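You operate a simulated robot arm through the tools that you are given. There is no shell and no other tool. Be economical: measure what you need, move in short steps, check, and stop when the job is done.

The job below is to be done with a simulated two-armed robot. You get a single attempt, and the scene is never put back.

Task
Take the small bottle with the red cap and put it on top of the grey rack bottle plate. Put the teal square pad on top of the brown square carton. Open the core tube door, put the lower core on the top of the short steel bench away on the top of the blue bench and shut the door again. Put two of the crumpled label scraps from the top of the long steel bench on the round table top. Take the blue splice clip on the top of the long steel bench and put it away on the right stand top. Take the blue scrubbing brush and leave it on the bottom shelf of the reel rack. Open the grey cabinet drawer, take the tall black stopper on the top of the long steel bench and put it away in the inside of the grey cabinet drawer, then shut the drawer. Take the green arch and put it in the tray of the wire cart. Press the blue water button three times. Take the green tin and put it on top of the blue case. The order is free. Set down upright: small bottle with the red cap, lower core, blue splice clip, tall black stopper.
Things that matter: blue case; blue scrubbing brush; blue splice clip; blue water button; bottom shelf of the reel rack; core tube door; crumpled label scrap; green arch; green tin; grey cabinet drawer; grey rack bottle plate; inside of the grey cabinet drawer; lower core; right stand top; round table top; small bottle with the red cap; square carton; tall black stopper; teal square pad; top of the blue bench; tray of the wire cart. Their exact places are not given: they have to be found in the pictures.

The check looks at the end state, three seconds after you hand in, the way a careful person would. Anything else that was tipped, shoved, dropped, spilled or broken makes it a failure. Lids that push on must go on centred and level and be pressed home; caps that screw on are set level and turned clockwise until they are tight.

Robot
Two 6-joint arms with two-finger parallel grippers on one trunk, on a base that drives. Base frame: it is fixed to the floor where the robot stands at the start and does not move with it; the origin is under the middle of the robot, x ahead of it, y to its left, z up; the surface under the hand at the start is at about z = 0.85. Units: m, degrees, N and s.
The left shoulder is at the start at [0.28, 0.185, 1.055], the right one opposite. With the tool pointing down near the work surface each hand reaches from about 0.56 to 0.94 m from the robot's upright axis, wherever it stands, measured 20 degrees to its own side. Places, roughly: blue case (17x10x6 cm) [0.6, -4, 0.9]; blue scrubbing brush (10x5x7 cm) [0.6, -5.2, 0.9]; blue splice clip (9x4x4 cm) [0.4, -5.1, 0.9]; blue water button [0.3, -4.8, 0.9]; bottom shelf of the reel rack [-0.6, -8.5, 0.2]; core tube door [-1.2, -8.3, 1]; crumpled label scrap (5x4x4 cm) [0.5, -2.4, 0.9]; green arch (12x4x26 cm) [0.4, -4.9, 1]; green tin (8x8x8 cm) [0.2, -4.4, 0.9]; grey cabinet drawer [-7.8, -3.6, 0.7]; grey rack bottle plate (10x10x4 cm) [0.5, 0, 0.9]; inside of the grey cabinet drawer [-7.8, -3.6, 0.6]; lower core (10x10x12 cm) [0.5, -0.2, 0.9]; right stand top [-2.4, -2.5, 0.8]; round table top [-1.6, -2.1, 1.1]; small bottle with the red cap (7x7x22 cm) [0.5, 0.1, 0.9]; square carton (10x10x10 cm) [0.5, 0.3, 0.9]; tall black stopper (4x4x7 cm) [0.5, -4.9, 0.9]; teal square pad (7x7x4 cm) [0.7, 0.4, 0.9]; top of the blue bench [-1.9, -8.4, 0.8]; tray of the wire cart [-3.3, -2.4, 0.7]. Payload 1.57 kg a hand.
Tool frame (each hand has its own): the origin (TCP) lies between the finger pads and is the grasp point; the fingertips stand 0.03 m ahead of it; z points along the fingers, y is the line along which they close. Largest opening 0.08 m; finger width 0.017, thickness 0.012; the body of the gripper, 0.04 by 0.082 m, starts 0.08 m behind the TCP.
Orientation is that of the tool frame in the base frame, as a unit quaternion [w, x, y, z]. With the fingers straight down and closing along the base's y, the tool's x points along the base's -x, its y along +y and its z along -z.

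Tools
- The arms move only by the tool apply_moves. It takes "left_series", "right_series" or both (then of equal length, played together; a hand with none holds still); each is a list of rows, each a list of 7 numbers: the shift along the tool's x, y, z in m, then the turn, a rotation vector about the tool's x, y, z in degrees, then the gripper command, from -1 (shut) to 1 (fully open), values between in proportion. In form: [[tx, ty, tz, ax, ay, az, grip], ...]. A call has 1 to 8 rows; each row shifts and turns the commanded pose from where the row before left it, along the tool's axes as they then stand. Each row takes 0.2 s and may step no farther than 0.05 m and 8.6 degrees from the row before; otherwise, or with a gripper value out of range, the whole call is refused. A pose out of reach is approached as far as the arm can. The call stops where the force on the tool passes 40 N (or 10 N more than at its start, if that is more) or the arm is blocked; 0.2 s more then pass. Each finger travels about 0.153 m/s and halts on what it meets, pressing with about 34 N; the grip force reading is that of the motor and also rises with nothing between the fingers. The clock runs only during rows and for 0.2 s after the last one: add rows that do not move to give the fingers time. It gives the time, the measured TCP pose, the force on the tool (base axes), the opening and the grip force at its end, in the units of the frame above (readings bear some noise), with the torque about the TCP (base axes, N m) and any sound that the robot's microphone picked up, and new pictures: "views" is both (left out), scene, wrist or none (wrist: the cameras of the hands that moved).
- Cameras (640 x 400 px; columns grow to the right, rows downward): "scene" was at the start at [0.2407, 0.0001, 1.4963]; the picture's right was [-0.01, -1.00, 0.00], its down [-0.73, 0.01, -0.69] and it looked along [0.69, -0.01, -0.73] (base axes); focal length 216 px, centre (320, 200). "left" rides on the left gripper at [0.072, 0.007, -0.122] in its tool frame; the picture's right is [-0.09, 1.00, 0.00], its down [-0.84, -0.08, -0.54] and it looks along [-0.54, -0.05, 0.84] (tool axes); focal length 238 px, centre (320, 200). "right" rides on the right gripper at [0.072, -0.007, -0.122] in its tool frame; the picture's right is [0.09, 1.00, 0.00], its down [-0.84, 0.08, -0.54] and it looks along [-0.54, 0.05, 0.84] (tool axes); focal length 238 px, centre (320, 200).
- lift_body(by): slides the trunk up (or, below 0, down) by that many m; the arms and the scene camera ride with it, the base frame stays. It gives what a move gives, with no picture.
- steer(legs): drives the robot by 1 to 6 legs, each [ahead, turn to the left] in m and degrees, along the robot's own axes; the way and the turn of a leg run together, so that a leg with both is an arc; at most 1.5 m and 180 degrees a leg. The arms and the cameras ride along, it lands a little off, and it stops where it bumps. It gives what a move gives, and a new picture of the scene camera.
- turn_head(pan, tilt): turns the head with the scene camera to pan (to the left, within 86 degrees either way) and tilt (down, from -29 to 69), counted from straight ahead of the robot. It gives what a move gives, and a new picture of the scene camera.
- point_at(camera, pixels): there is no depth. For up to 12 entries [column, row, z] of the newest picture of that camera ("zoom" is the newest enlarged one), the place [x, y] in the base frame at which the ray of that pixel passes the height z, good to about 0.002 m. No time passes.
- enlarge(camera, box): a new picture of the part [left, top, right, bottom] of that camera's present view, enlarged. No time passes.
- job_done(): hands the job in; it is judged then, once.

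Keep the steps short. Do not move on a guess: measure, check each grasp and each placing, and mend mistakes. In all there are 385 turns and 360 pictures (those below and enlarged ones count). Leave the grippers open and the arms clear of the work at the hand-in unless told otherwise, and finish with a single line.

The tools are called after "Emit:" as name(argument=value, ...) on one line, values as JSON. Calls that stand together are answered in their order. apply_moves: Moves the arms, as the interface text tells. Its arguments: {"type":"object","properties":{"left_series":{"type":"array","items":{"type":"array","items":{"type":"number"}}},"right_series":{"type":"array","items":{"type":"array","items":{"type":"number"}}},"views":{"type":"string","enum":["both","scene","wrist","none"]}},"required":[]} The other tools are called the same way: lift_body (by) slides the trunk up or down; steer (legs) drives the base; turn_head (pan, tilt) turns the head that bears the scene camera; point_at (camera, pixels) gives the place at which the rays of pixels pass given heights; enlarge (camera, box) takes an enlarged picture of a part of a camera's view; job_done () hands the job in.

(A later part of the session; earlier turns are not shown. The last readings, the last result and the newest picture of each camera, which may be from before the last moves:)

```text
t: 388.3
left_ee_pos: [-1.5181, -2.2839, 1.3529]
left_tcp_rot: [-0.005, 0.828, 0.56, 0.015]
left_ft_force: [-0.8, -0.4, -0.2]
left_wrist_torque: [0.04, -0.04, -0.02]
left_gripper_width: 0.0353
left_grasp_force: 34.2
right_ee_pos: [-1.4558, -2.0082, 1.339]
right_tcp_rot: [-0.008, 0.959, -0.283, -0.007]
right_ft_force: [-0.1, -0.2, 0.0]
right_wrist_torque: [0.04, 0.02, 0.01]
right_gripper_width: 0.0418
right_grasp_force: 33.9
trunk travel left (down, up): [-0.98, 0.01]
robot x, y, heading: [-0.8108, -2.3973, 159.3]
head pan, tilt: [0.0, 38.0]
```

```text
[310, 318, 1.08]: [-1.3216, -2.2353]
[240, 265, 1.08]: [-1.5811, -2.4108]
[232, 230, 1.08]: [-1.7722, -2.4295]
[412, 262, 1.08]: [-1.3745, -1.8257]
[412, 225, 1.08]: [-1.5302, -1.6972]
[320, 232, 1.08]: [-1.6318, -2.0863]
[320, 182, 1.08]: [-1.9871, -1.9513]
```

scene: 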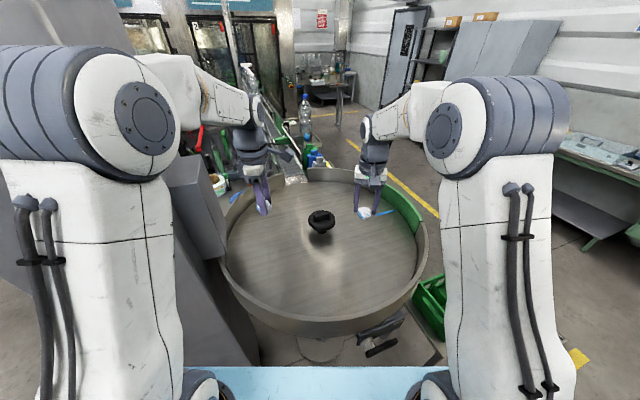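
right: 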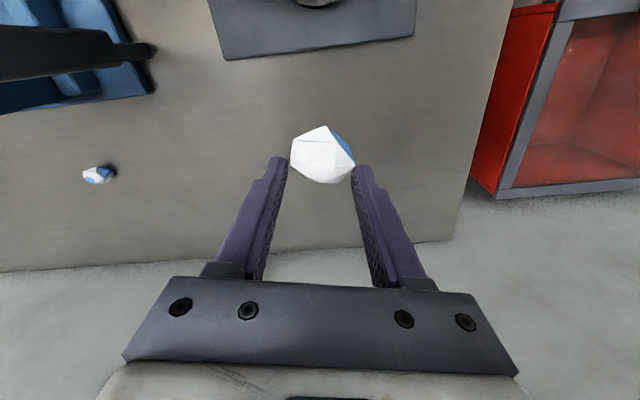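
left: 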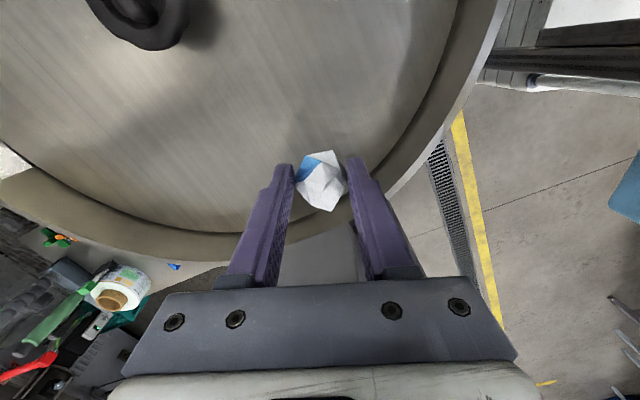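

Table centre ≈(−1.66,−2.08), radius ≈0.36, top ≈1.08; both hands are inside. Lowering both.

Emit:
apply_moves(left_series=[[0.04, 0, 0.02, 0, 0, 0, -1], [0.01, 0, 0.04, 0, 0, 0, -1], [0, 0, 0.04, 0, 0, 0, -1], [0, 0, 0.04, 0, 0, 0, -1], [0, 0, 0.03, 0, 0, 0, -1]], right_series=[[0, 0, 0.03, 0, 0, 0, -1], [0, 0, 0.04, 0, 0, 0, -1], [0, 0, 0.04, 0, 0, 0, -1], [0, 0, 0.02, 0, 0, 0, -1], [0, 0, 0.02, 0, 0, 0, -1]], views="both")

```text
t: 389.5
left_ee_pos: [-1.4966, -2.2342, 1.1877]
left_tcp_rot: [-0.005, 0.828, 0.56, 0.015]
left_ft_force: [0.2, -0.2, -0.7]
left_wrist_torque: [0.0, 0.03, 0.0]
left_gripper_width: 0.0351
left_grasp_force: 33.8
right_ee_pos: [-1.4561, -2.0047, 1.1887]
right_tcp_rot: [-0.007, 0.959, -0.284, -0.006]
right_ft_force: [0.3, -0.1, 0.0]
right_wrist_torque: [0.03, 0.0, -0.04]
right_gripper_width: 0.0423
right_grasp_force: 34.4
trunk travel left (down, up): [-0.98, 0.01]
robot x, y, heading: [-0.8117, -2.3909, 159.0]
head pan, tilt: [0.0, 38.0]
```

scene: 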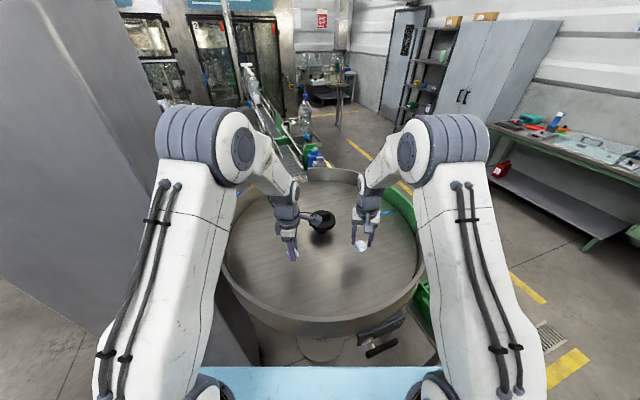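
right: 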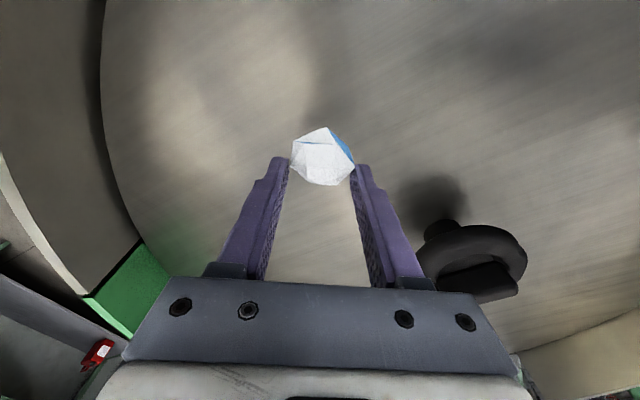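
left: 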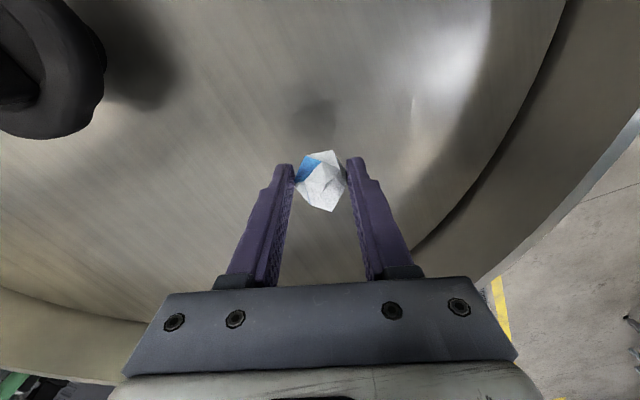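

Emit:
apply_moves(left_series=[[0, 0, 0.015, 0, 0, 0, -1], [0, 0, 0.015, 0, 0, 0, -1], [0, 0, 0.01, 0, 0, 0, -1], [0, 0, 0.005, 0, 0, 0, -1]], right_series=[[0, 0, 0.015, 0, 0, 0, -1], [0, 0, 0.01, 0, 0, 0, -1], [0, 0, 0.005, 0, 0, 0, -1], [0, 0, 0.005, 0, 0, 0, -1]], views="none")

```text
t: 390.5
left_ee_pos: [-1.4944, -2.2308, 1.1415]
left_tcp_rot: [-0.004, 0.828, 0.56, 0.015]
left_ft_force: [-0.1, 0.1, 0.3]
left_wrist_torque: [-0.02, 0.01, -0.01]
left_gripper_width: 0.0354
left_grasp_force: 34.5
right_ee_pos: [-1.4571, -2.0046, 1.154]
right_tcp_rot: [-0.006, 0.959, -0.284, -0.007]
right_ft_force: [0.3, 0.5, 0.9]
right_wrist_torque: [-0.01, 0.0, -0.01]
right_gripper_width: 0.0422
right_grasp_force: 33.6
trunk travel left (down, up): [-0.98, 0.01]
robot x, y, heading: [-0.8112, -2.3912, 158.9]
head pan, tilt: [0.0, 38.0]
```

Emit:
apply_moves(left_series=[[0, 0, 0.006, 0, 0, 0, -1], [0, 0, 0.005, 0, 0, 0, -1], [0, 0, 0.004, 0, 0, 0, -1], [0, 0, 0.004, 0, 0, 0, -1]], right_series=[[0, 0, 0.006, 0, 0, 0, -1], [0, 0, 0.005, 0, 0, 0, -1], [0, 0, 0.004, 0, 0, 0, -1], [0, 0, 0.004, 0, 0, 0, -1]], views="wrist")

```text
t: 391.5
left_ee_pos: [-1.4944, -2.231, 1.1265]
left_tcp_rot: [-0.007, 0.829, 0.56, 0.014]
left_ft_force: [0.7, -1.3, 30.3]
left_wrist_torque: [-0.1, -0.33, -0.05]
left_gripper_width: 0.0353
left_grasp_force: 34.1
right_ee_pos: [-1.4562, -2.0041, 1.1354]
right_tcp_rot: [-0.007, 0.959, -0.284, -0.008]
right_ft_force: [0.4, 0.2, 0.3]
right_wrist_torque: [0.0, 0.03, -0.01]
right_gripper_width: 0.0419
right_grasp_force: 33.5
trunk travel left (down, up): [-0.98, 0.01]
robot x, y, heading: [-0.8117, -2.3903, 159.3]
head pan, tilt: [0.0, 38.0]
```

right: 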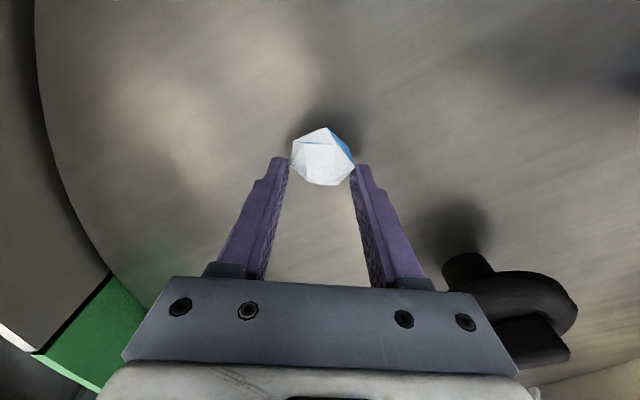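
left: 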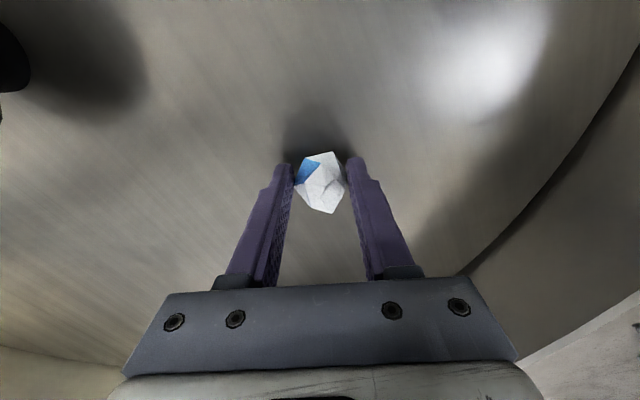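

Left scrap is down. Lowering the right a few mm more.

Emit:
apply_moves(right_series=[[0, 0, 0.003, 0, 0, 0, -1], [0, 0, 0.003, 0, 0, 0, -1], [0, 0, 0.003, 0, 0, 0, -1], [0, 0, 0, 0, 0, 0, -1]], left_series=[[0, 0, -0.001, 0, 0, 0, -1], [0, 0, 0, 0, 0, 0, 0.2], [0, 0, 0, 0, 0, 0, 1], [0, 0, 0, 0, 0, 0, 1]], views="none")

```text
t: 392.5
left_ee_pos: [-1.4942, -2.2311, 1.1247]
left_tcp_rot: [-0.005, 0.829, 0.559, 0.015]
left_ft_force: [0.4, -0.5, -0.8]
left_wrist_torque: [0.03, -0.02, 0.0]
left_gripper_width: 0.0798
left_grasp_force: 0.1
right_ee_pos: [-1.4565, -2.0044, 1.1256]
right_tcp_rot: [-0.006, 0.958, -0.285, -0.007]
right_ft_force: [0.1, -0.3, 3.3]
right_wrist_torque: [0.01, -0.03, -0.01]
right_gripper_width: 0.0422
right_grasp_force: 34.3
trunk travel left (down, up): [-0.98, 0.01]
robot x, y, heading: [-0.8118, -2.3918, 159.4]
head pan, tilt: [0.0, 38.0]
```

Right scrap is just touching (3 N). Opening it and raising both hands.

Emit:
apply_moves(right_series=[[0, 0, 0, 0, 0, 0, 0.3], [0, 0, 0, 0, 0, 0, 1], [0, 0, 0, 0, 0, 0, 1], [0, 0, -0.04, 0, 0, 0, 1], [0, 0, -0.05, 0, 0, 0, 1], [0, 0, -0.05, 0, 0, 0, 1], [0, 0, -0.05, 0, 0, 0, 1]], left_series=[[0, 0, 0, 0, 0, 0, 1], [0, 0, 0, 0, 0, 0, 1], [0, 0, 0, 0, 0, 0, 1], [0, 0, -0.04, 0, 0, 0, 1], [0, 0, -0.05, 0, 0, 0, 1], [0, 0, -0.05, 0, 0, 0, 1], [0, 0, -0.05, 0, 0, 0, 1]], views="scene")

Emit:
steer(legs=[[-0.25, 0], [0, -65]])

```text
t: 394.1
left_ee_pos: [-1.4973, -2.2366, 1.3145]
left_tcp_rot: [-0.004, 0.828, 0.56, 0.016]
left_ft_force: [0.0, 0.6, -0.1]
left_wrist_torque: [-0.01, 0.04, 0.01]
left_gripper_width: 0.0803
left_grasp_force: 0.1
right_ee_pos: [-1.4539, -2.0091, 1.3163]
right_tcp_rot: [-0.008, 0.959, -0.284, -0.007]
right_ft_force: [-0.3, -0.3, 0.8]
right_wrist_torque: [-0.02, -0.02, -0.01]
right_gripper_width: 0.08
right_grasp_force: 0.1
trunk travel left (down, up): [-0.98, 0.01]
robot x, y, heading: [-0.8139, -2.3933, 159.2]
head pan, tilt: [0.0, 38.0]
```

scene: 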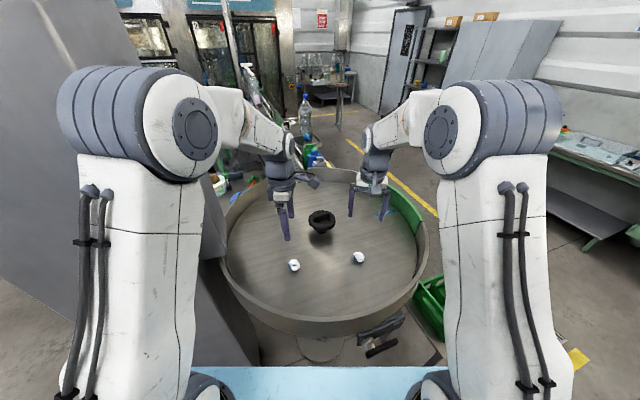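

```text
t: 398.8
left_ee_pos: [-0.7254, -1.7965, 1.3138]
left_tcp_rot: [0.004, 0.999, 0.03, 0.014]
left_ft_force: [0.3, 0.0, 0.8]
left_wrist_torque: [-0.02, -0.03, 0.0]
left_gripper_width: 0.0802
left_grasp_force: 0.0
right_ee_pos: [-0.502, -1.7393, 1.3136]
right_tcp_rot: [0.009, -0.658, 0.753, 0.002]
right_ft_force: [-0.5, -0.8, 0.0]
right_wrist_torque: [-0.02, -0.01, 0.02]
right_gripper_width: 0.0802
right_grasp_force: 0.1
trunk travel left (down, up): [-0.98, 0.01]
robot x, y, heading: [-0.5771, -2.4809, 94.4]
head pan, tilt: [0.0, 38.0]
```

scene: 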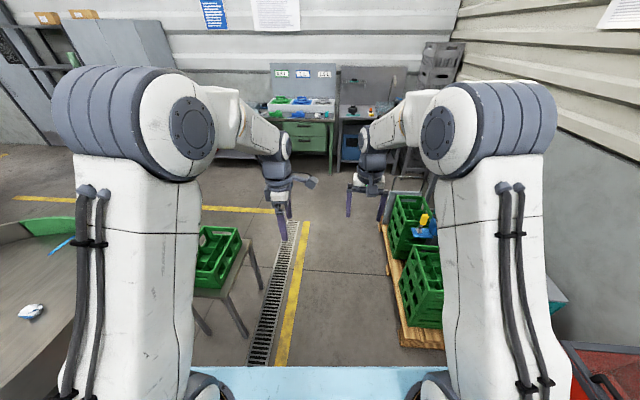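

Scraps placed. Now to the tin and case: driving back south along the bench.

Emit:
steer(legs=[[0, -92], [0, -92], [1.5, 0], [0.3, 0], [0, 89]])

Emit:
lift_body(by=-0.2)

Emit:
turn_head(pan=0, tilt=42)

```text
t: 419.3
left_ee_pos: [0.1344, -4.1792, 1.3121]
left_tcp_rot: [-0.013, -0.694, 0.72, -0.006]
left_ft_force: [0.0, 0.3, 0.0]
left_wrist_torque: [0.0, -0.05, 0.01]
left_gripper_width: 0.0802
left_grasp_force: 0.0
right_ee_pos: [0.1712, -4.4088, 1.3158]
right_tcp_rot: [0.008, 0.114, 0.993, -0.005]
right_ft_force: [-0.6, -0.6, -0.5]
right_wrist_torque: [-0.06, 0.02, 0.0]
right_gripper_width: 0.0801
right_grasp_force: 0.0
trunk travel left (down, up): [-0.98, 0.01]
robot x, y, heading: [-0.5634, -4.2647, -1.2]
head pan, tilt: [0.0, 38.0]
```

scene: 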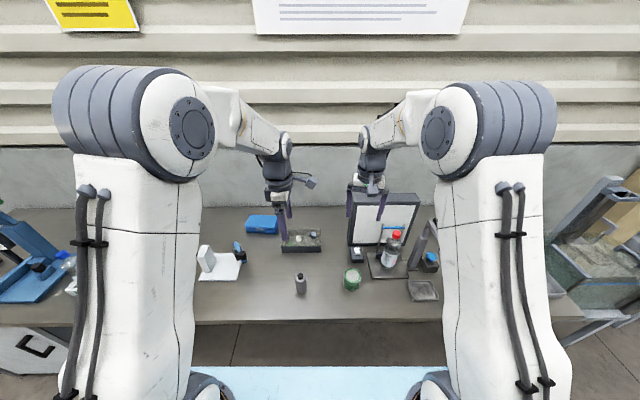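

```text
t: 421.5
left_ee_pos: [0.1349, -4.1799, 1.1126]
left_tcp_rot: [-0.013, -0.694, 0.72, -0.007]
left_ft_force: [0.9, 0.3, 0.6]
left_wrist_torque: [-0.01, -0.01, 0.02]
left_gripper_width: 0.0798
left_grasp_force: 0.0
right_ee_pos: [0.1699, -4.4086, 1.1133]
right_tcp_rot: [0.007, 0.114, 0.993, -0.005]
right_ft_force: [-0.3, -0.6, -0.1]
right_wrist_torque: [0.01, -0.01, 0.02]
right_gripper_width: 0.0799
right_grasp_force: 0.1
trunk travel left (down, up): [-0.78, 0.21]
robot x, y, heading: [-0.5613, -4.2617, -0.9]
head pan, tilt: [0.0, 38.0]
```

```text
t: 422.1
left_ee_pos: [0.1336, -4.1807, 1.1132]
left_tcp_rot: [-0.013, -0.694, 0.72, -0.006]
left_ft_force: [0.5, 1.2, -0.3]
left_wrist_torque: [-0.01, -0.02, -0.02]
left_gripper_width: 0.0801
left_grasp_force: 0.1
right_ee_pos: [0.1701, -4.409, 1.1132]
right_tcp_rot: [0.007, 0.114, 0.993, -0.005]
right_ft_force: [-0.2, 0.4, -0.7]
right_wrist_torque: [-0.01, 0.02, 0.01]
right_gripper_width: 0.08
right_grasp_force: 0.1
trunk travel left (down, up): [-0.78, 0.21]
robot x, y, heading: [-0.5635, -4.2627, -1.2]
head pan, tilt: [0.0, 42.0]
```

scene: 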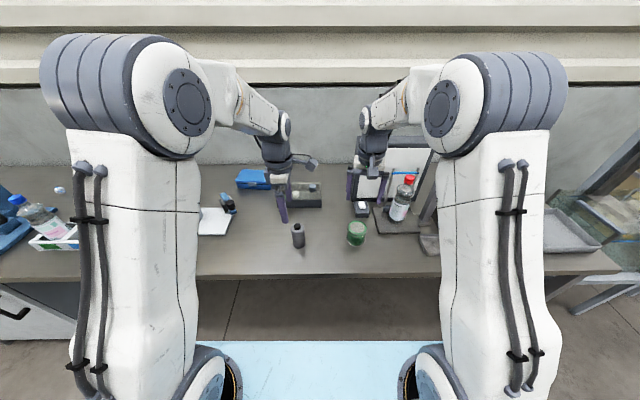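

Emit:
apply_moves(right_series=[[0.04, 0, -0.03, 0, 0, 0, 1], [0.04, 0, -0.03, 0, 0, 0, 1], [0.04, 0, -0.03, 0, 0, 0, 1], [0.03, 0, -0.03, 0, 0, 0, 1], [0, 0, -0.03, 0, 0, 0, 1]], left_series=[[0, 0, -0.02, 0, 0, 0, 1], [0, 0.03, -0.02, 0, 0, 0, 1], [0, 0.03, -0.02, 0, 0, 0, 1], [0, 0.03, -0.02, 0, 0, 0, 1], [0, 0.03, -0.02, 0, 0, 0, 1]], views="none")

Emit:
steer(legs=[[0.255, 1]])

Emit:
enlarge(camera="scene", box=[200, 180, 392, 300])

```text
t: 423.3
left_ee_pos: [0.0152, -4.1735, 1.2148]
left_tcp_rot: [-0.014, -0.694, 0.72, -0.007]
left_ft_force: [-0.4, 0.3, 0.1]
left_wrist_torque: [-0.01, -0.02, -0.01]
left_gripper_width: 0.0802
left_grasp_force: 0.1
right_ee_pos: [0.0223, -4.3728, 1.2617]
right_tcp_rot: [0.007, 0.114, 0.993, -0.005]
right_ft_force: [0.8, 0.3, 0.3]
right_wrist_torque: [-0.03, 0.0, -0.05]
right_gripper_width: 0.0801
right_grasp_force: 0.1
trunk travel left (down, up): [-0.78, 0.21]
robot x, y, heading: [-0.5607, -4.2639, -1.3]
head pan, tilt: [0.0, 42.0]
```

```text
t: 425.2
left_ee_pos: [0.2671, -4.1662, 1.2163]
left_tcp_rot: [-0.014, -0.701, 0.713, -0.007]
left_ft_force: [-0.7, -0.5, -0.4]
left_wrist_torque: [0.0, -0.04, -0.01]
left_gripper_width: 0.0799
left_grasp_force: 0.1
right_ee_pos: [0.2791, -4.364, 1.2611]
right_tcp_rot: [0.007, 0.105, 0.994, -0.005]
right_ft_force: [-0.8, 0.0, 0.7]
right_wrist_torque: [-0.02, -0.06, 0.01]
right_gripper_width: 0.08
right_grasp_force: 0.0
trunk travel left (down, up): [-0.78, 0.21]
robot x, y, heading: [-0.3111, -4.2653, 0.1]
head pan, tilt: [0.0, 42.0]
```

scene: 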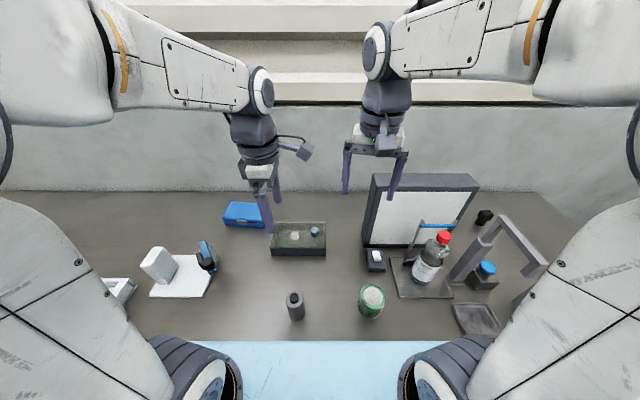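

```text
3.33 times, centred on (296, 240) of scene
```

zoom: 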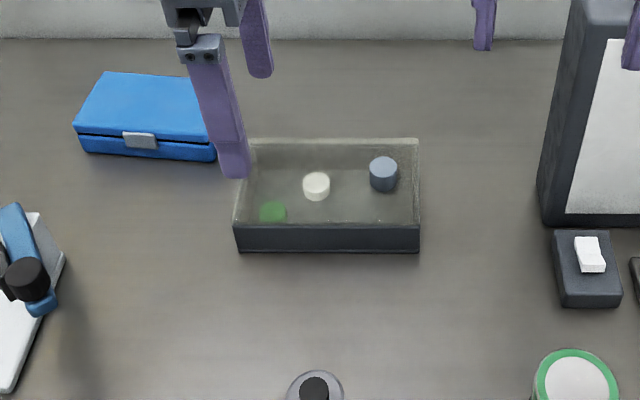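

Emit:
point_at(camera="scene", pixels=[[373, 297, 0.93], [359, 297, 0.93], [387, 297, 0.93], [373, 285, 0.93], [373, 309, 0.93]])

Emit:
point_at(camera="zoom", pixels=[[73, 125, 0.9], [105, 72, 0.91], [213, 143, 0.9], [83, 150, 0.85], [215, 160, 0.85], [195, 78, 0.91]])

Emit:
enlarge(camera="scene", box=[328, 260, 424, 320])

```text
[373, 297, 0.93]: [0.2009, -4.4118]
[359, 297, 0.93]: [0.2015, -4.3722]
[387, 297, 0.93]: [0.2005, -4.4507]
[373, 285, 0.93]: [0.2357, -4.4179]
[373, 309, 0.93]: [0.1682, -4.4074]
```

```text
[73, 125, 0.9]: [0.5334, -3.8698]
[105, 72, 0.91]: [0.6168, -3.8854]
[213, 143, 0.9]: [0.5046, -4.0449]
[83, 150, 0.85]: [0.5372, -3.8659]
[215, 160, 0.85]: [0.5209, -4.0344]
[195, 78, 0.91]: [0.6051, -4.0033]
```

```text
6.67 times, centred on (376, 290) of scene
```

zoom: 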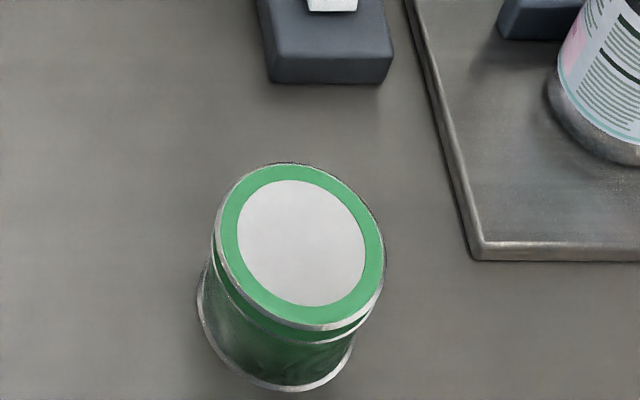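

Tin lid Ø≈0.072, centre ≈(0.201,−4.412); case top centre ≈(0.565,−3.96). Right hand moves aside, left hand over the tin.

Emit:
apply_moves(right_series=[[0.01, -0.045, 0, 0, 0, 0, 1], [0.01, -0.045, 0, 0, 0, 0, 1], [0.01, -0.045, 0, 0, 0, 0, 1], [0.01, -0.045, 0, 0, 0, 0, 1], [0, -0.03, 0, 0, 0, 0, 1], [0, 0, 0, 0, 0, 0, 1], [0, 0, 0, 0, 0, 0, 1]], left_series=[[0, 0, 0, 0, 0, 0, 1], [0, 0.01, 0, 0, 0, 0, 1], [0.045, 0.011, 0, 0, 0, 0, 1], [0.045, 0.011, 0, 0, 0, 0, 1], [0.045, 0.011, 0, 0, 0, 0, 1], [0.045, 0.011, 0.01, 0, 0, 0, 1], [0.045, 0.011, 0.01, 0, 0, 0, 1]], views="none")

Emit:
apply_moves(left_series=[[0.02, 0, 0.03, 0, 0, 0, 1], [0, 0, 0.05, 0, 0, 0, 1], [0, 0, 0.05, 0, 0, 0, 1]], views="wrist")

```text
t: 426.8
left_ee_pos: [0.1974, -4.3886, 1.202]
left_tcp_rot: [-0.014, -0.701, 0.713, -0.007]
left_ft_force: [0.5, -0.1, -0.3]
left_wrist_torque: [0.0, 0.03, 0.01]
left_gripper_width: 0.0801
left_grasp_force: 0.1
right_ee_pos: [0.1973, -4.5611, 1.264]
right_tcp_rot: [0.007, 0.105, 0.994, -0.005]
right_ft_force: [0.1, -0.4, 0.0]
right_wrist_torque: [-0.03, 0.02, -0.01]
right_gripper_width: 0.08
right_grasp_force: 0.0
trunk travel left (down, up): [-0.78, 0.21]
robot x, y, heading: [-0.3078, -4.2661, -0.1]
head pan, tilt: [0.0, 42.0]
```

```text
t: 427.6
left_ee_pos: [0.1962, -4.4142, 1.072]
left_tcp_rot: [-0.014, -0.7, 0.714, -0.007]
left_ft_force: [0.6, -0.1, 0.4]
left_wrist_torque: [0.0, -0.02, 0.04]
left_gripper_width: 0.0796
left_grasp_force: 0.1
right_ee_pos: [0.1953, -4.5604, 1.2627]
right_tcp_rot: [0.007, 0.105, 0.994, -0.004]
right_ft_force: [0.6, 0.6, 0.5]
right_wrist_torque: [-0.04, -0.03, 0.03]
right_gripper_width: 0.0799
right_grasp_force: 0.0
trunk travel left (down, up): [-0.78, 0.21]
robot x, y, heading: [-0.3104, -4.2657, 0.1]
head pan, tilt: [0.0, 42.0]
```

left: 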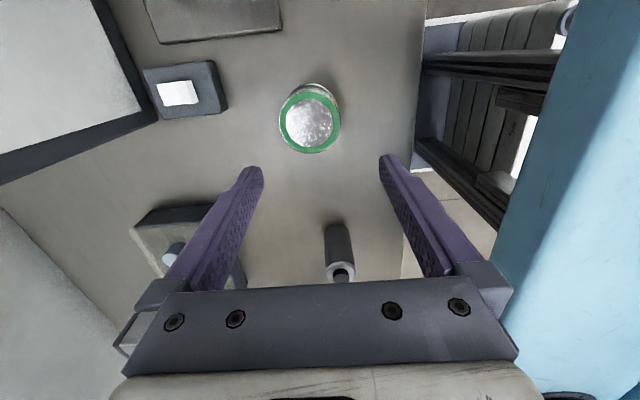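

Emit:
point_at(camera="left", pixels=[[309, 122, 0.93], [279, 122, 0.93], [341, 122, 0.93], [310, 92, 0.93], [309, 152, 0.93]])

Emit:
enlarge(camera="left", box=[260, 75, 356, 165])

```text
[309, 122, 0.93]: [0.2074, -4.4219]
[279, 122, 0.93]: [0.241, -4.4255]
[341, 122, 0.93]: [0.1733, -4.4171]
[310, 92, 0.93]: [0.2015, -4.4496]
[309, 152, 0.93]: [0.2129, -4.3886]
```

```text
4.44 times, centred on (308, 120) of left
```

zoom: 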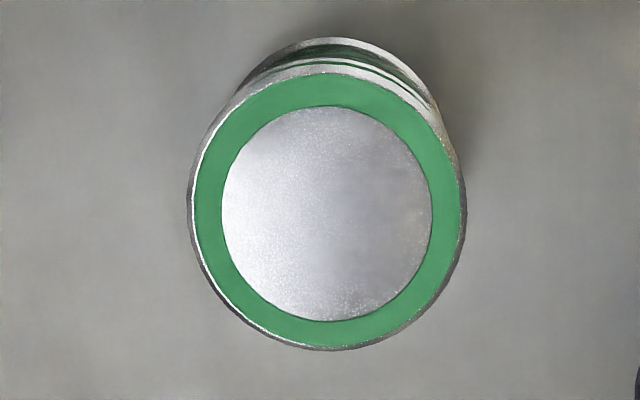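

Emit:
apply_moves(left_series=[[0.0038, -0.0103, 0, 0.58, -1.7, 0, 1], [0, 0, 0.04, 0, 0, 0, 1], [0, 0, 0.04, 0, 0, 0, 1], [0, 0, 0.022, 0, 0, 0, 1]], views="wrist")

```text
t: 428.6
left_ee_pos: [0.206, -4.4176, 0.9709]
left_tcp_rot: [0.0, -0.701, 0.714, 0.0]
left_ft_force: [-0.1, -0.1, 0.8]
left_wrist_torque: [0.0, -0.02, 0.02]
left_gripper_width: 0.0802
left_grasp_force: 0.1
right_ee_pos: [0.1963, -4.5615, 1.2627]
right_tcp_rot: [0.007, 0.105, 0.994, -0.006]
right_ft_force: [-0.4, -0.2, -0.5]
right_wrist_torque: [-0.02, 0.02, 0.0]
right_gripper_width: 0.0798
right_grasp_force: 0.0
trunk travel left (down, up): [-0.78, 0.21]
robot x, y, heading: [-0.3119, -4.2681, -0.0]
head pan, tilt: [0.0, 42.0]
```

left: 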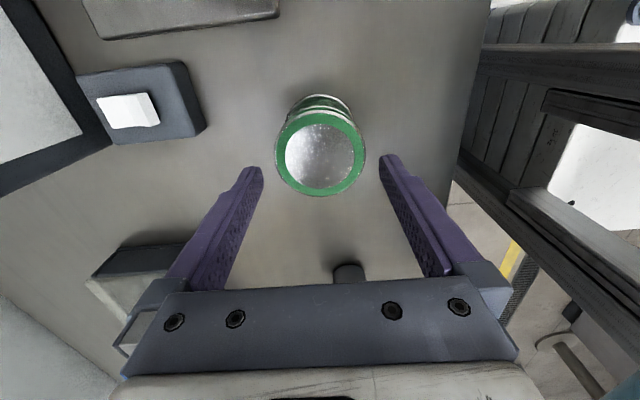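

Emit:
point_at(camera="left", pixels=[[321, 153, 0.93], [321, 153, 0.92], [276, 153, 0.925], [366, 153, 0.925]])

```text
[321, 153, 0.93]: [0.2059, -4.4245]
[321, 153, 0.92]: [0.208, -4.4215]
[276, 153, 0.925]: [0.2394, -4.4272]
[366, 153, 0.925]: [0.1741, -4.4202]
```

Emit:
apply_moves(left_series=[[0.005, -0.001, 0.02, 0, 0, 0, 1], [0, 0, 0.02, 0, 0, 0, 1], [0, 0, 0.02, 0, 0, 0, 1], [0, 0, 0.006, 0, 0, 0, 1]], views="wrist")

```text
t: 429.6
left_ee_pos: [0.2065, -4.4225, 0.9048]
left_tcp_rot: [0.0, -0.701, 0.713, -0.001]
left_ft_force: [-0.5, 0.5, 0.9]
left_wrist_torque: [0.01, 0.0, -0.03]
left_gripper_width: 0.0801
left_grasp_force: 0.0
right_ee_pos: [0.1963, -4.5605, 1.2615]
right_tcp_rot: [0.008, 0.105, 0.994, -0.005]
right_ft_force: [-0.3, -0.4, 1.2]
right_wrist_torque: [0.01, -0.03, 0.0]
right_gripper_width: 0.08
right_grasp_force: 0.1
trunk travel left (down, up): [-0.78, 0.21]
robot x, y, heading: [-0.3082, -4.2635, 0.2]
head pan, tilt: [0.0, 42.0]
```

left: 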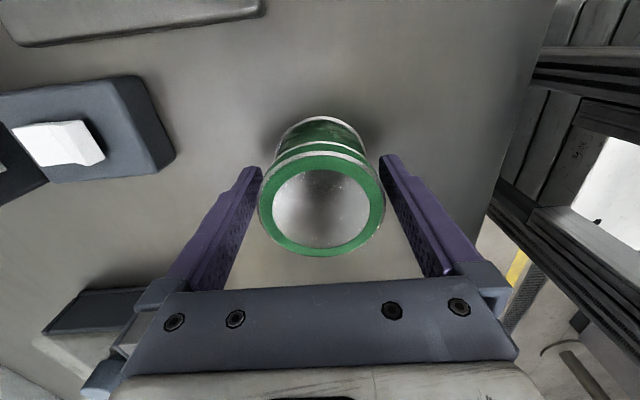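

Fingers straddle the tin with no contact. Closing and lifting.

Emit:
apply_moves(left_series=[[0, 0, 0, 0, 0, 0, -1], [0, 0, 0, 0, 0, 0, -1], [0, 0, -0.03, 0, 0, 0, -1], [0, 0, -0.04, 0, 0, 0, -1], [0, 0, -0.04, 0, 0, 0, -1], [0, 0, -0.04, 0, 0, 0, -1]], views="wrist")

```text
t: 431.0
left_ee_pos: [0.2087, -4.4248, 1.0562]
left_tcp_rot: [0.0, -0.7, 0.714, 0.001]
left_ft_force: [0.3, -0.4, -1.9]
left_wrist_torque: [-0.03, 0.0, -0.01]
left_gripper_width: 0.0695
left_grasp_force: 34.4
right_ee_pos: [0.1971, -4.5608, 1.2628]
right_tcp_rot: [0.007, 0.106, 0.994, -0.005]
right_ft_force: [0.2, 0.1, -0.1]
right_wrist_torque: [0.0, -0.01, 0.0]
right_gripper_width: 0.08
right_grasp_force: 0.1
trunk travel left (down, up): [-0.78, 0.21]
robot x, y, heading: [-0.311, -4.2615, -0.0]
head pan, tilt: [0.0, 42.0]
```

left: 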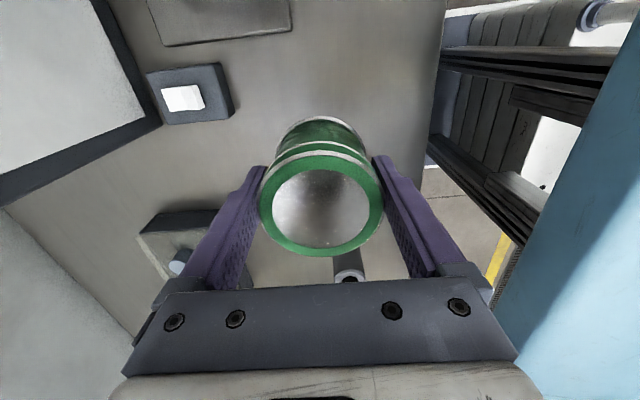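

Tin held. Carrying it over to the case.

Emit:
apply_moves(left_series=[[0, 0, -0.04, 0, 0, 0, -1], [-0.039, -0.0285, 0, 0, 0, 0, -1], [-0.039, -0.0285, 0, 0, 0, 0, -1], [-0.039, -0.0285, 0, 0, 0, 0, -1], [-0.039, -0.0285, 0, 0, 0, 0, -1], [-0.039, -0.0285, 0, 0, 0, 0, -1], [-0.039, -0.0285, 0, 0, 0, 0, -1], [-0.039, -0.0285, 0, 0, 0, 0, -1]], views="none")

Emit:
apply_moves(left_series=[[-0.039, -0.0285, 0, 0, 0, 0, -1], [-0.039, -0.0285, 0, 0, 0, 0, -1], [-0.039, -0.0285, 0, 0, 0, 0, -1], [-0.025, -0.0285, 0, 0, 0, 0, -1], [0, 0, 0, 0, 0, 0, -1]], views="both")

```text
t: 432.8
left_ee_pos: [0.4127, -4.1533, 1.0942]
left_tcp_rot: [0.001, -0.7, 0.714, 0.0]
left_ft_force: [0.3, -0.6, -2.1]
left_wrist_torque: [-0.01, -0.02, -0.02]
left_gripper_width: 0.0694
left_grasp_force: 34.1
right_ee_pos: [0.1973, -4.5612, 1.2634]
right_tcp_rot: [0.006, 0.106, 0.994, -0.005]
right_ft_force: [-0.9, -0.3, -0.5]
right_wrist_torque: [0.0, -0.02, -0.01]
right_gripper_width: 0.0802
right_grasp_force: 0.1
trunk travel left (down, up): [-0.78, 0.21]
robot x, y, heading: [-0.3103, -4.2637, -0.1]
head pan, tilt: [0.0, 42.0]
```

```text
t: 434.0
left_ee_pos: [0.5278, -4.0128, 1.0952]
left_tcp_rot: [0.0, -0.701, 0.714, 0.0]
left_ft_force: [0.5, 1.0, -2.0]
left_wrist_torque: [-0.04, 0.01, -0.01]
left_gripper_width: 0.0693
left_grasp_force: 33.4
right_ee_pos: [0.1965, -4.5604, 1.264]
right_tcp_rot: [0.007, 0.105, 0.994, -0.005]
right_ft_force: [0.5, 1.3, 0.6]
right_wrist_torque: [-0.04, 0.01, 0.03]
right_gripper_width: 0.0798
right_grasp_force: 0.1
trunk travel left (down, up): [-0.78, 0.21]
robot x, y, heading: [-0.3074, -4.2695, -0.1]
head pan, tilt: [0.0, 42.0]
```

scene: 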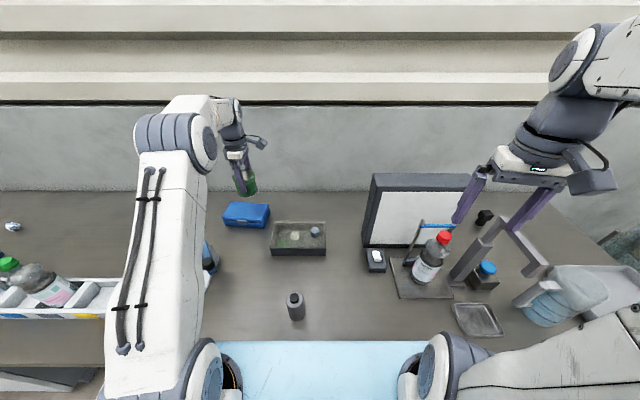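
left: 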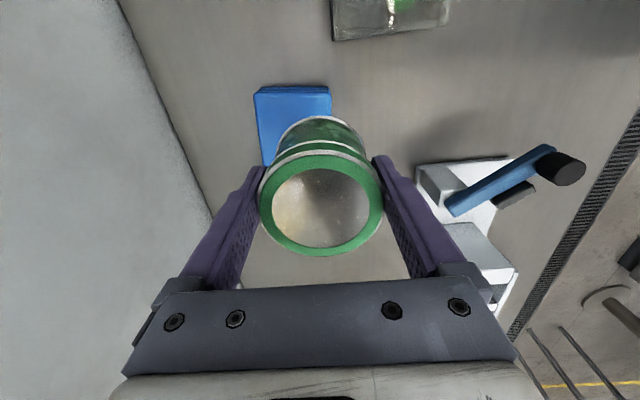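

Emit:
enlarge(camera="scene", box=[200, 180, 296, 240])

Emit:
point_at(camera="left", pixels=[[255, 93, 0.91], [329, 92, 0.91], [267, 165, 0.91]])

```text
6.67 times, centred on (248, 210) of scene
```

zoom: 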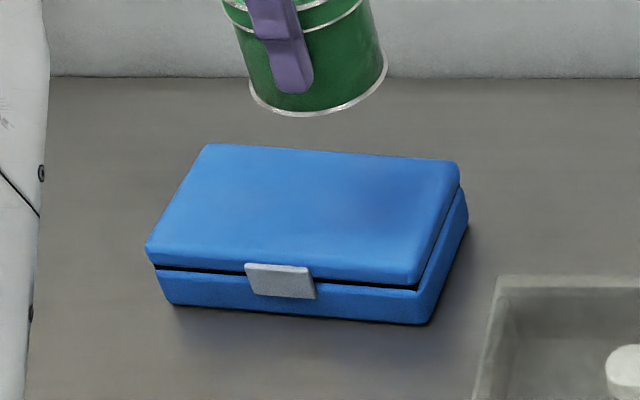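

```text
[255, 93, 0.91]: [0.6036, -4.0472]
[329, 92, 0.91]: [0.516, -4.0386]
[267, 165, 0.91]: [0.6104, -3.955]
```

Emit:
point_at(camera="zoom", pixels=[[208, 145, 0.91], [458, 160, 0.91], [413, 283, 0.91], [148, 250, 0.91], [170, 303, 0.85], [425, 325, 0.85]])

```text
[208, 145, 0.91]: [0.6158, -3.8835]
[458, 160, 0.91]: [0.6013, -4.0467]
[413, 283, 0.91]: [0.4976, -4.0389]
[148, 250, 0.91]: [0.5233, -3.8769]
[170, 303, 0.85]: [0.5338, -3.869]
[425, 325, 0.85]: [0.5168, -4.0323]
```

Emit:
apply_moves(left_series=[[-0.0255, -0.0155, 0, 0, 0, 0, -1], [-0.0255, -0.0155, 0, 0, 0, 0, -1], [0, 0, 0.04, 0, 0, 0, -1], [0, 0, 0.04, 0, 0, 0, -1], [0, 0, 0.025, 0, 0, 0, -1], [0, 0, 0.01, 0, 0, 0, -1]], views="both")

```text
t: 435.4
left_ee_pos: [0.5611, -3.9617, 0.9816]
left_tcp_rot: [0.001, -0.702, 0.712, 0.0]
left_ft_force: [0.2, -0.6, -2.8]
left_wrist_torque: [-0.03, 0.02, 0.03]
left_gripper_width: 0.0695
left_grasp_force: 33.8
right_ee_pos: [0.1968, -4.5604, 1.2627]
right_tcp_rot: [0.007, 0.106, 0.994, -0.005]
right_ft_force: [1.0, -1.5, 0.5]
right_wrist_torque: [0.01, -0.01, -0.01]
right_gripper_width: 0.0801
right_grasp_force: 0.1
trunk travel left (down, up): [-0.78, 0.21]
robot x, y, heading: [-0.3112, -4.2682, 0.0]
head pan, tilt: [0.0, 42.0]
```

scene: 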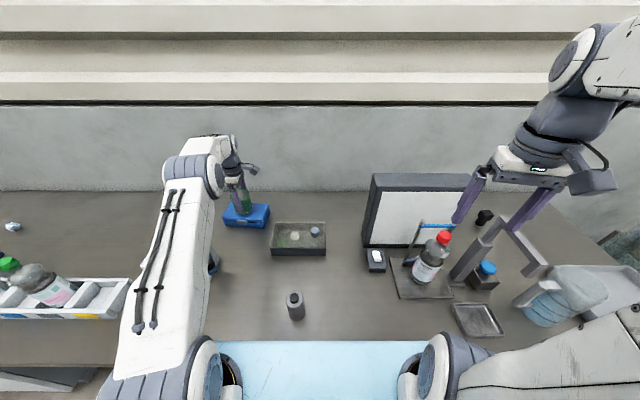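
left: 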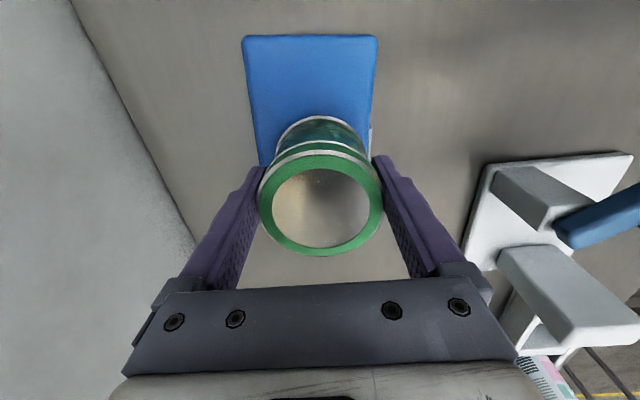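

Above the case centre. Lowering in small steps to contact.

Emit:
apply_moves(left_series=[[0, 0, 0.006, 0, 0, 0, -1], [0, 0, 0.004, 0, 0, 0, -1], [0, 0, 0.003, 0, 0, 0, -1], [0, 0, 0.003, 0, 0, 0, -1], [0, 0, 0, 0, 0, 0, -1]], views="none")

```text
t: 436.6
left_ee_pos: [0.5612, -3.9619, 0.9639]
left_tcp_rot: [0.0, -0.701, 0.713, 0.0]
left_ft_force: [0.3, 0.3, -2.6]
left_wrist_torque: [0.01, 0.01, -0.02]
left_gripper_width: 0.0692
left_grasp_force: 33.6
right_ee_pos: [0.1971, -4.5616, 1.2632]
right_tcp_rot: [0.007, 0.106, 0.994, -0.005]
right_ft_force: [0.1, 0.1, 0.3]
right_wrist_torque: [-0.02, 0.0, -0.01]
right_gripper_width: 0.0798
right_grasp_force: 0.0
trunk travel left (down, up): [-0.78, 0.21]
robot x, y, heading: [-0.3056, -4.2653, 0.1]
head pan, tilt: [0.0, 42.0]
```

Emit:
apply_moves(left_series=[[0, 0, 0.003, 0, 0, 0, -1], [0, 0, 0.002, 0, 0, 0, -1], [0, 0, 0.002, 0, 0, 0, -1], [0, 0, 0, 0, 0, 0, -1]], views="none")

```text
t: 437.6
left_ee_pos: [0.5612, -3.9623, 0.961]
left_tcp_rot: [0.003, -0.701, 0.714, -0.001]
left_ft_force: [-4.9, -1.2, 19.1]
left_wrist_torque: [-0.12, 0.56, 0.03]
left_gripper_width: 0.0695
left_grasp_force: 34.2
right_ee_pos: [0.195, -4.5619, 1.2632]
right_tcp_rot: [0.007, 0.105, 0.994, -0.006]
right_ft_force: [0.0, -1.1, -0.6]
right_wrist_torque: [-0.01, 0.0, 0.0]
right_gripper_width: 0.0798
right_grasp_force: 0.1
trunk travel left (down, up): [-0.78, 0.21]
robot x, y, heading: [-0.312, -4.264, -0.1]
head pan, tilt: [0.0, 42.0]
```

Emit:
apply_moves(left_series=[[0, 0, -0.002, 0, 0, 0, -1], [0, 0, 0, 0, 0, 0, 1], [0, 0, 0, 0, 0, 0, 1], [0, 0, -0.02, 0, 0, 0, 1], [0, 0, -0.03, 0, 0, 0, 1], [0, 0, -0.05, 0, 0, 0, 1], [0, 0, -0.05, 0, 0, 0, 1]], views="both")

```text
t: 439.2
left_ee_pos: [0.56, -3.9631, 1.1117]
left_tcp_rot: [0.0, -0.701, 0.713, 0.0]
left_ft_force: [-0.1, 0.1, 1.1]
left_wrist_torque: [0.0, 0.02, 0.0]
left_gripper_width: 0.0802
left_grasp_force: 0.0
right_ee_pos: [0.1969, -4.561, 1.2633]
right_tcp_rot: [0.007, 0.105, 0.994, -0.005]
right_ft_force: [-0.3, 0.3, -0.9]
right_wrist_torque: [-0.01, 0.02, -0.02]
right_gripper_width: 0.0802
right_grasp_force: 0.1
trunk travel left (down, up): [-0.78, 0.21]
robot x, y, heading: [-0.3112, -4.2641, 0.1]
head pan, tilt: [0.0, 42.0]
```

scene: 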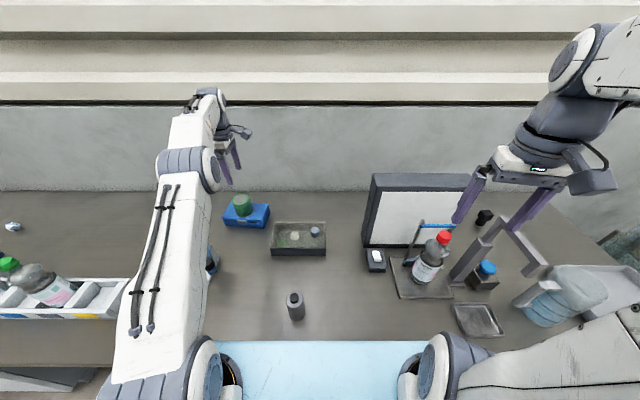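
left: 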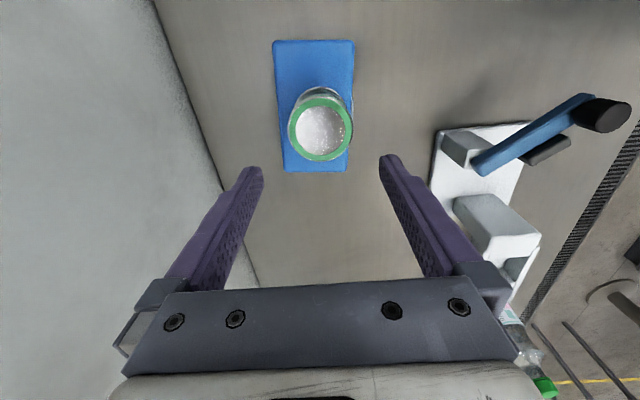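

Tin sits on the case. Retracting and moving to the stopper.

Emit:
apply_moves(left_series=[[0, 0.03, -0.03, 0, 0, 0, 1], [0, 0.03, -0.03, 0, 0, 0, 1], [0.02, 0.03, -0.03, 0, 0, 0, 1], [0.02, 0.04, -0.02, 0, 0, 0, 1], [0.02, 0.04, 0, 0, 0, 0, 1]], views="none")

Emit:
steer(legs=[[-0.27, 0], [0, -90], [0.52, 0], [0, 90], [0.265, 0]])

```text
t: 440.4
left_ee_pos: [0.3904, -4.0191, 1.2198]
left_tcp_rot: [0.001, -0.701, 0.714, 0.0]
left_ft_force: [0.7, -0.2, 0.4]
left_wrist_torque: [0.02, 0.04, 0.03]
left_gripper_width: 0.08
left_grasp_force: 0.1
right_ee_pos: [0.1965, -4.5613, 1.2631]
right_tcp_rot: [0.008, 0.105, 0.994, -0.005]
right_ft_force: [0.4, -0.1, 0.0]
right_wrist_torque: [-0.04, 0.0, -0.02]
right_gripper_width: 0.08
right_grasp_force: 0.0
trunk travel left (down, up): [-0.78, 0.21]
robot x, y, heading: [-0.3107, -4.2644, -0.0]
head pan, tilt: [0.0, 42.0]
```

```text
t: 453.9
left_ee_pos: [0.3924, -4.5459, 1.2201]
left_tcp_rot: [0.001, -0.698, 0.716, 0.001]
left_ft_force: [-0.9, -0.5, 0.0]
left_wrist_torque: [0.02, -0.04, 0.01]
left_gripper_width: 0.08
left_grasp_force: 0.0
right_ee_pos: [0.1933, -5.0855, 1.2619]
right_tcp_rot: [0.007, 0.109, 0.994, -0.005]
right_ft_force: [-0.1, -0.2, -0.1]
right_wrist_torque: [0.03, -0.01, -0.03]
right_gripper_width: 0.0801
right_grasp_force: 0.1
trunk travel left (down, up): [-0.78, 0.21]
robot x, y, heading: [-0.3094, -4.7841, -0.3]
head pan, tilt: [0.0, 42.0]
```

scene: 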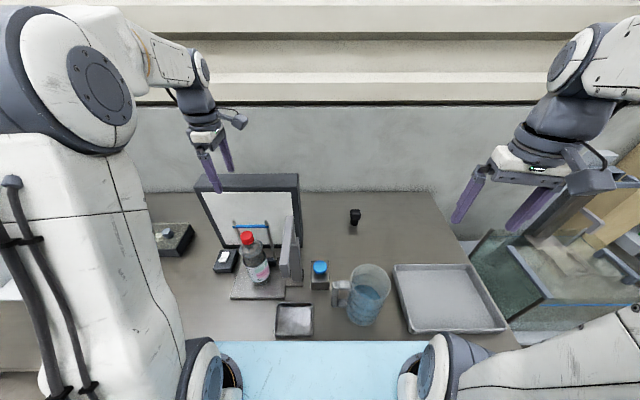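

Emit:
apply_moves(right_series=[[-0.0384, 0.0277, 0, 0, 0, 0, 1], [-0.0384, 0.0277, 0, 0, 0, 0, 1], [-0.0384, 0.0277, 0, 0, 0, 0, 1], [-0.0384, 0.0277, 0, 0, 0, 0, 1], [-0.0384, 0.0277, 0, 0, 0, 0, 1], [-0.0384, 0.0277, 0, 0, 0, 0, 1], [-0.0384, 0.0277, 0, 0, 0, 0, 1], [-0.0384, 0.0277, 0, 0, 0, 0, 1]], views="none")

Emit:
apply_moves(right_series=[[0, 0, 0.05, 0, 0, 0, 1], [0, 0, 0.05, 0, 0, 0, 1], [0, 0, 0.05, 0, 0, 0, 1], [0, 0, 0.05, 0, 0, 0, 1]], views="wrist")

```text
t: 455.8
left_ee_pos: [0.3909, -4.5441, 1.2183]
left_tcp_rot: [0.0, -0.697, 0.717, 0.0]
left_ft_force: [0.0, 0.5, 0.2]
left_wrist_torque: [-0.01, -0.02, 0.04]
left_gripper_width: 0.0798
left_grasp_force: 0.0
right_ee_pos: [0.5193, -4.9374, 1.2544]
right_tcp_rot: [0.005, 0.11, 0.994, -0.005]
right_ft_force: [-0.2, 0.0, 0.1]
right_wrist_torque: [0.01, 0.01, 0.01]
right_gripper_width: 0.08
right_grasp_force: 0.0
right hand out of reach, approached as far as the arm can: row 8
trunk travel left (down, up): [-0.78, 0.21]
robot x, y, heading: [-0.3114, -4.784, -0.8]
head pan, tilt: [0.0, 42.0]
```

```text
t: 456.8
left_ee_pos: [0.3926, -4.5446, 1.2183]
left_tcp_rot: [0.0, -0.698, 0.716, 0.0]
left_ft_force: [-0.1, 1.4, -0.1]
left_wrist_torque: [0.02, -0.01, 0.01]
left_gripper_width: 0.0798
left_grasp_force: 0.1
right_ee_pos: [0.5235, -4.939, 1.054]
right_tcp_rot: [0.008, 0.11, 0.994, -0.006]
right_ft_force: [0.2, 0.5, -0.9]
right_wrist_torque: [0.0, 0.03, -0.04]
right_gripper_width: 0.0799
right_grasp_force: 0.1
trunk travel left (down, up): [-0.78, 0.21]
robot x, y, heading: [-0.3078, -4.7868, -0.5]
head pan, tilt: [0.0, 42.0]
```

right: 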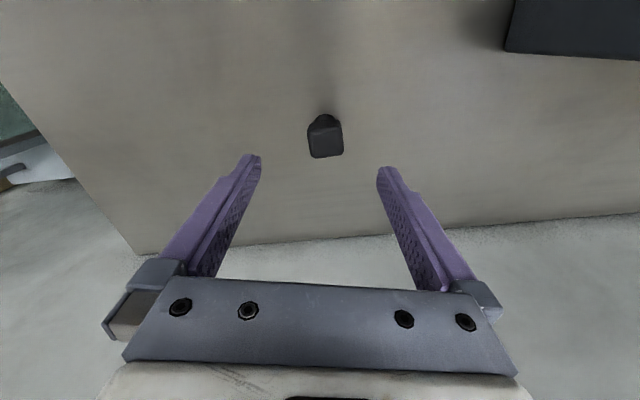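

Emit:
point_at(camera="right", pixels=[[326, 143, 0.92], [309, 143, 0.92], [343, 143, 0.92], [326, 129, 0.92], [326, 158, 0.92], [324, 118, 0.86]])

Emit:
enlarge(camera="right", box=[276, 90, 372, 180])

Emit:
enlarge(camera="scene", box=[307, 186, 403, 246])

```text
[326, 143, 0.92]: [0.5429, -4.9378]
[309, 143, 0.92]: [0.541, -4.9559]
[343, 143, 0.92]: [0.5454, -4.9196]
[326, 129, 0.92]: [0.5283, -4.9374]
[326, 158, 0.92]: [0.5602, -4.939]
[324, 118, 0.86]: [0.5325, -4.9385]
```

```text
4.44 times, centred on (324, 135) of right
```

zoom: 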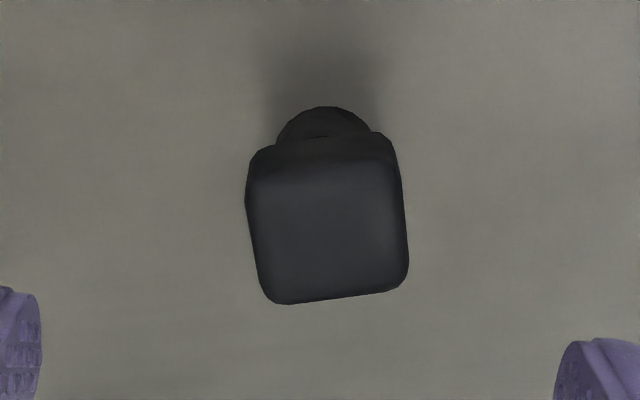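

```text
6.67 times, centred on (355, 216) of scene
```

zoom: 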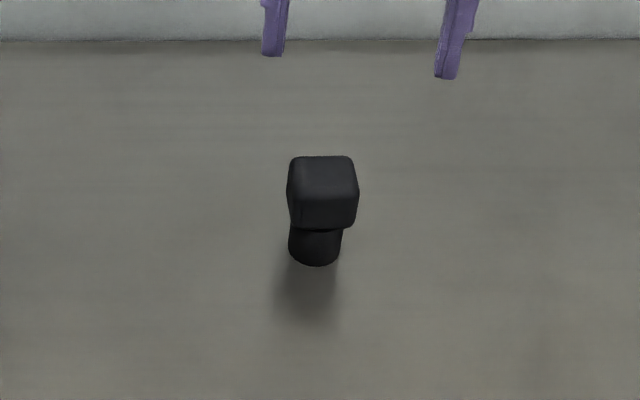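

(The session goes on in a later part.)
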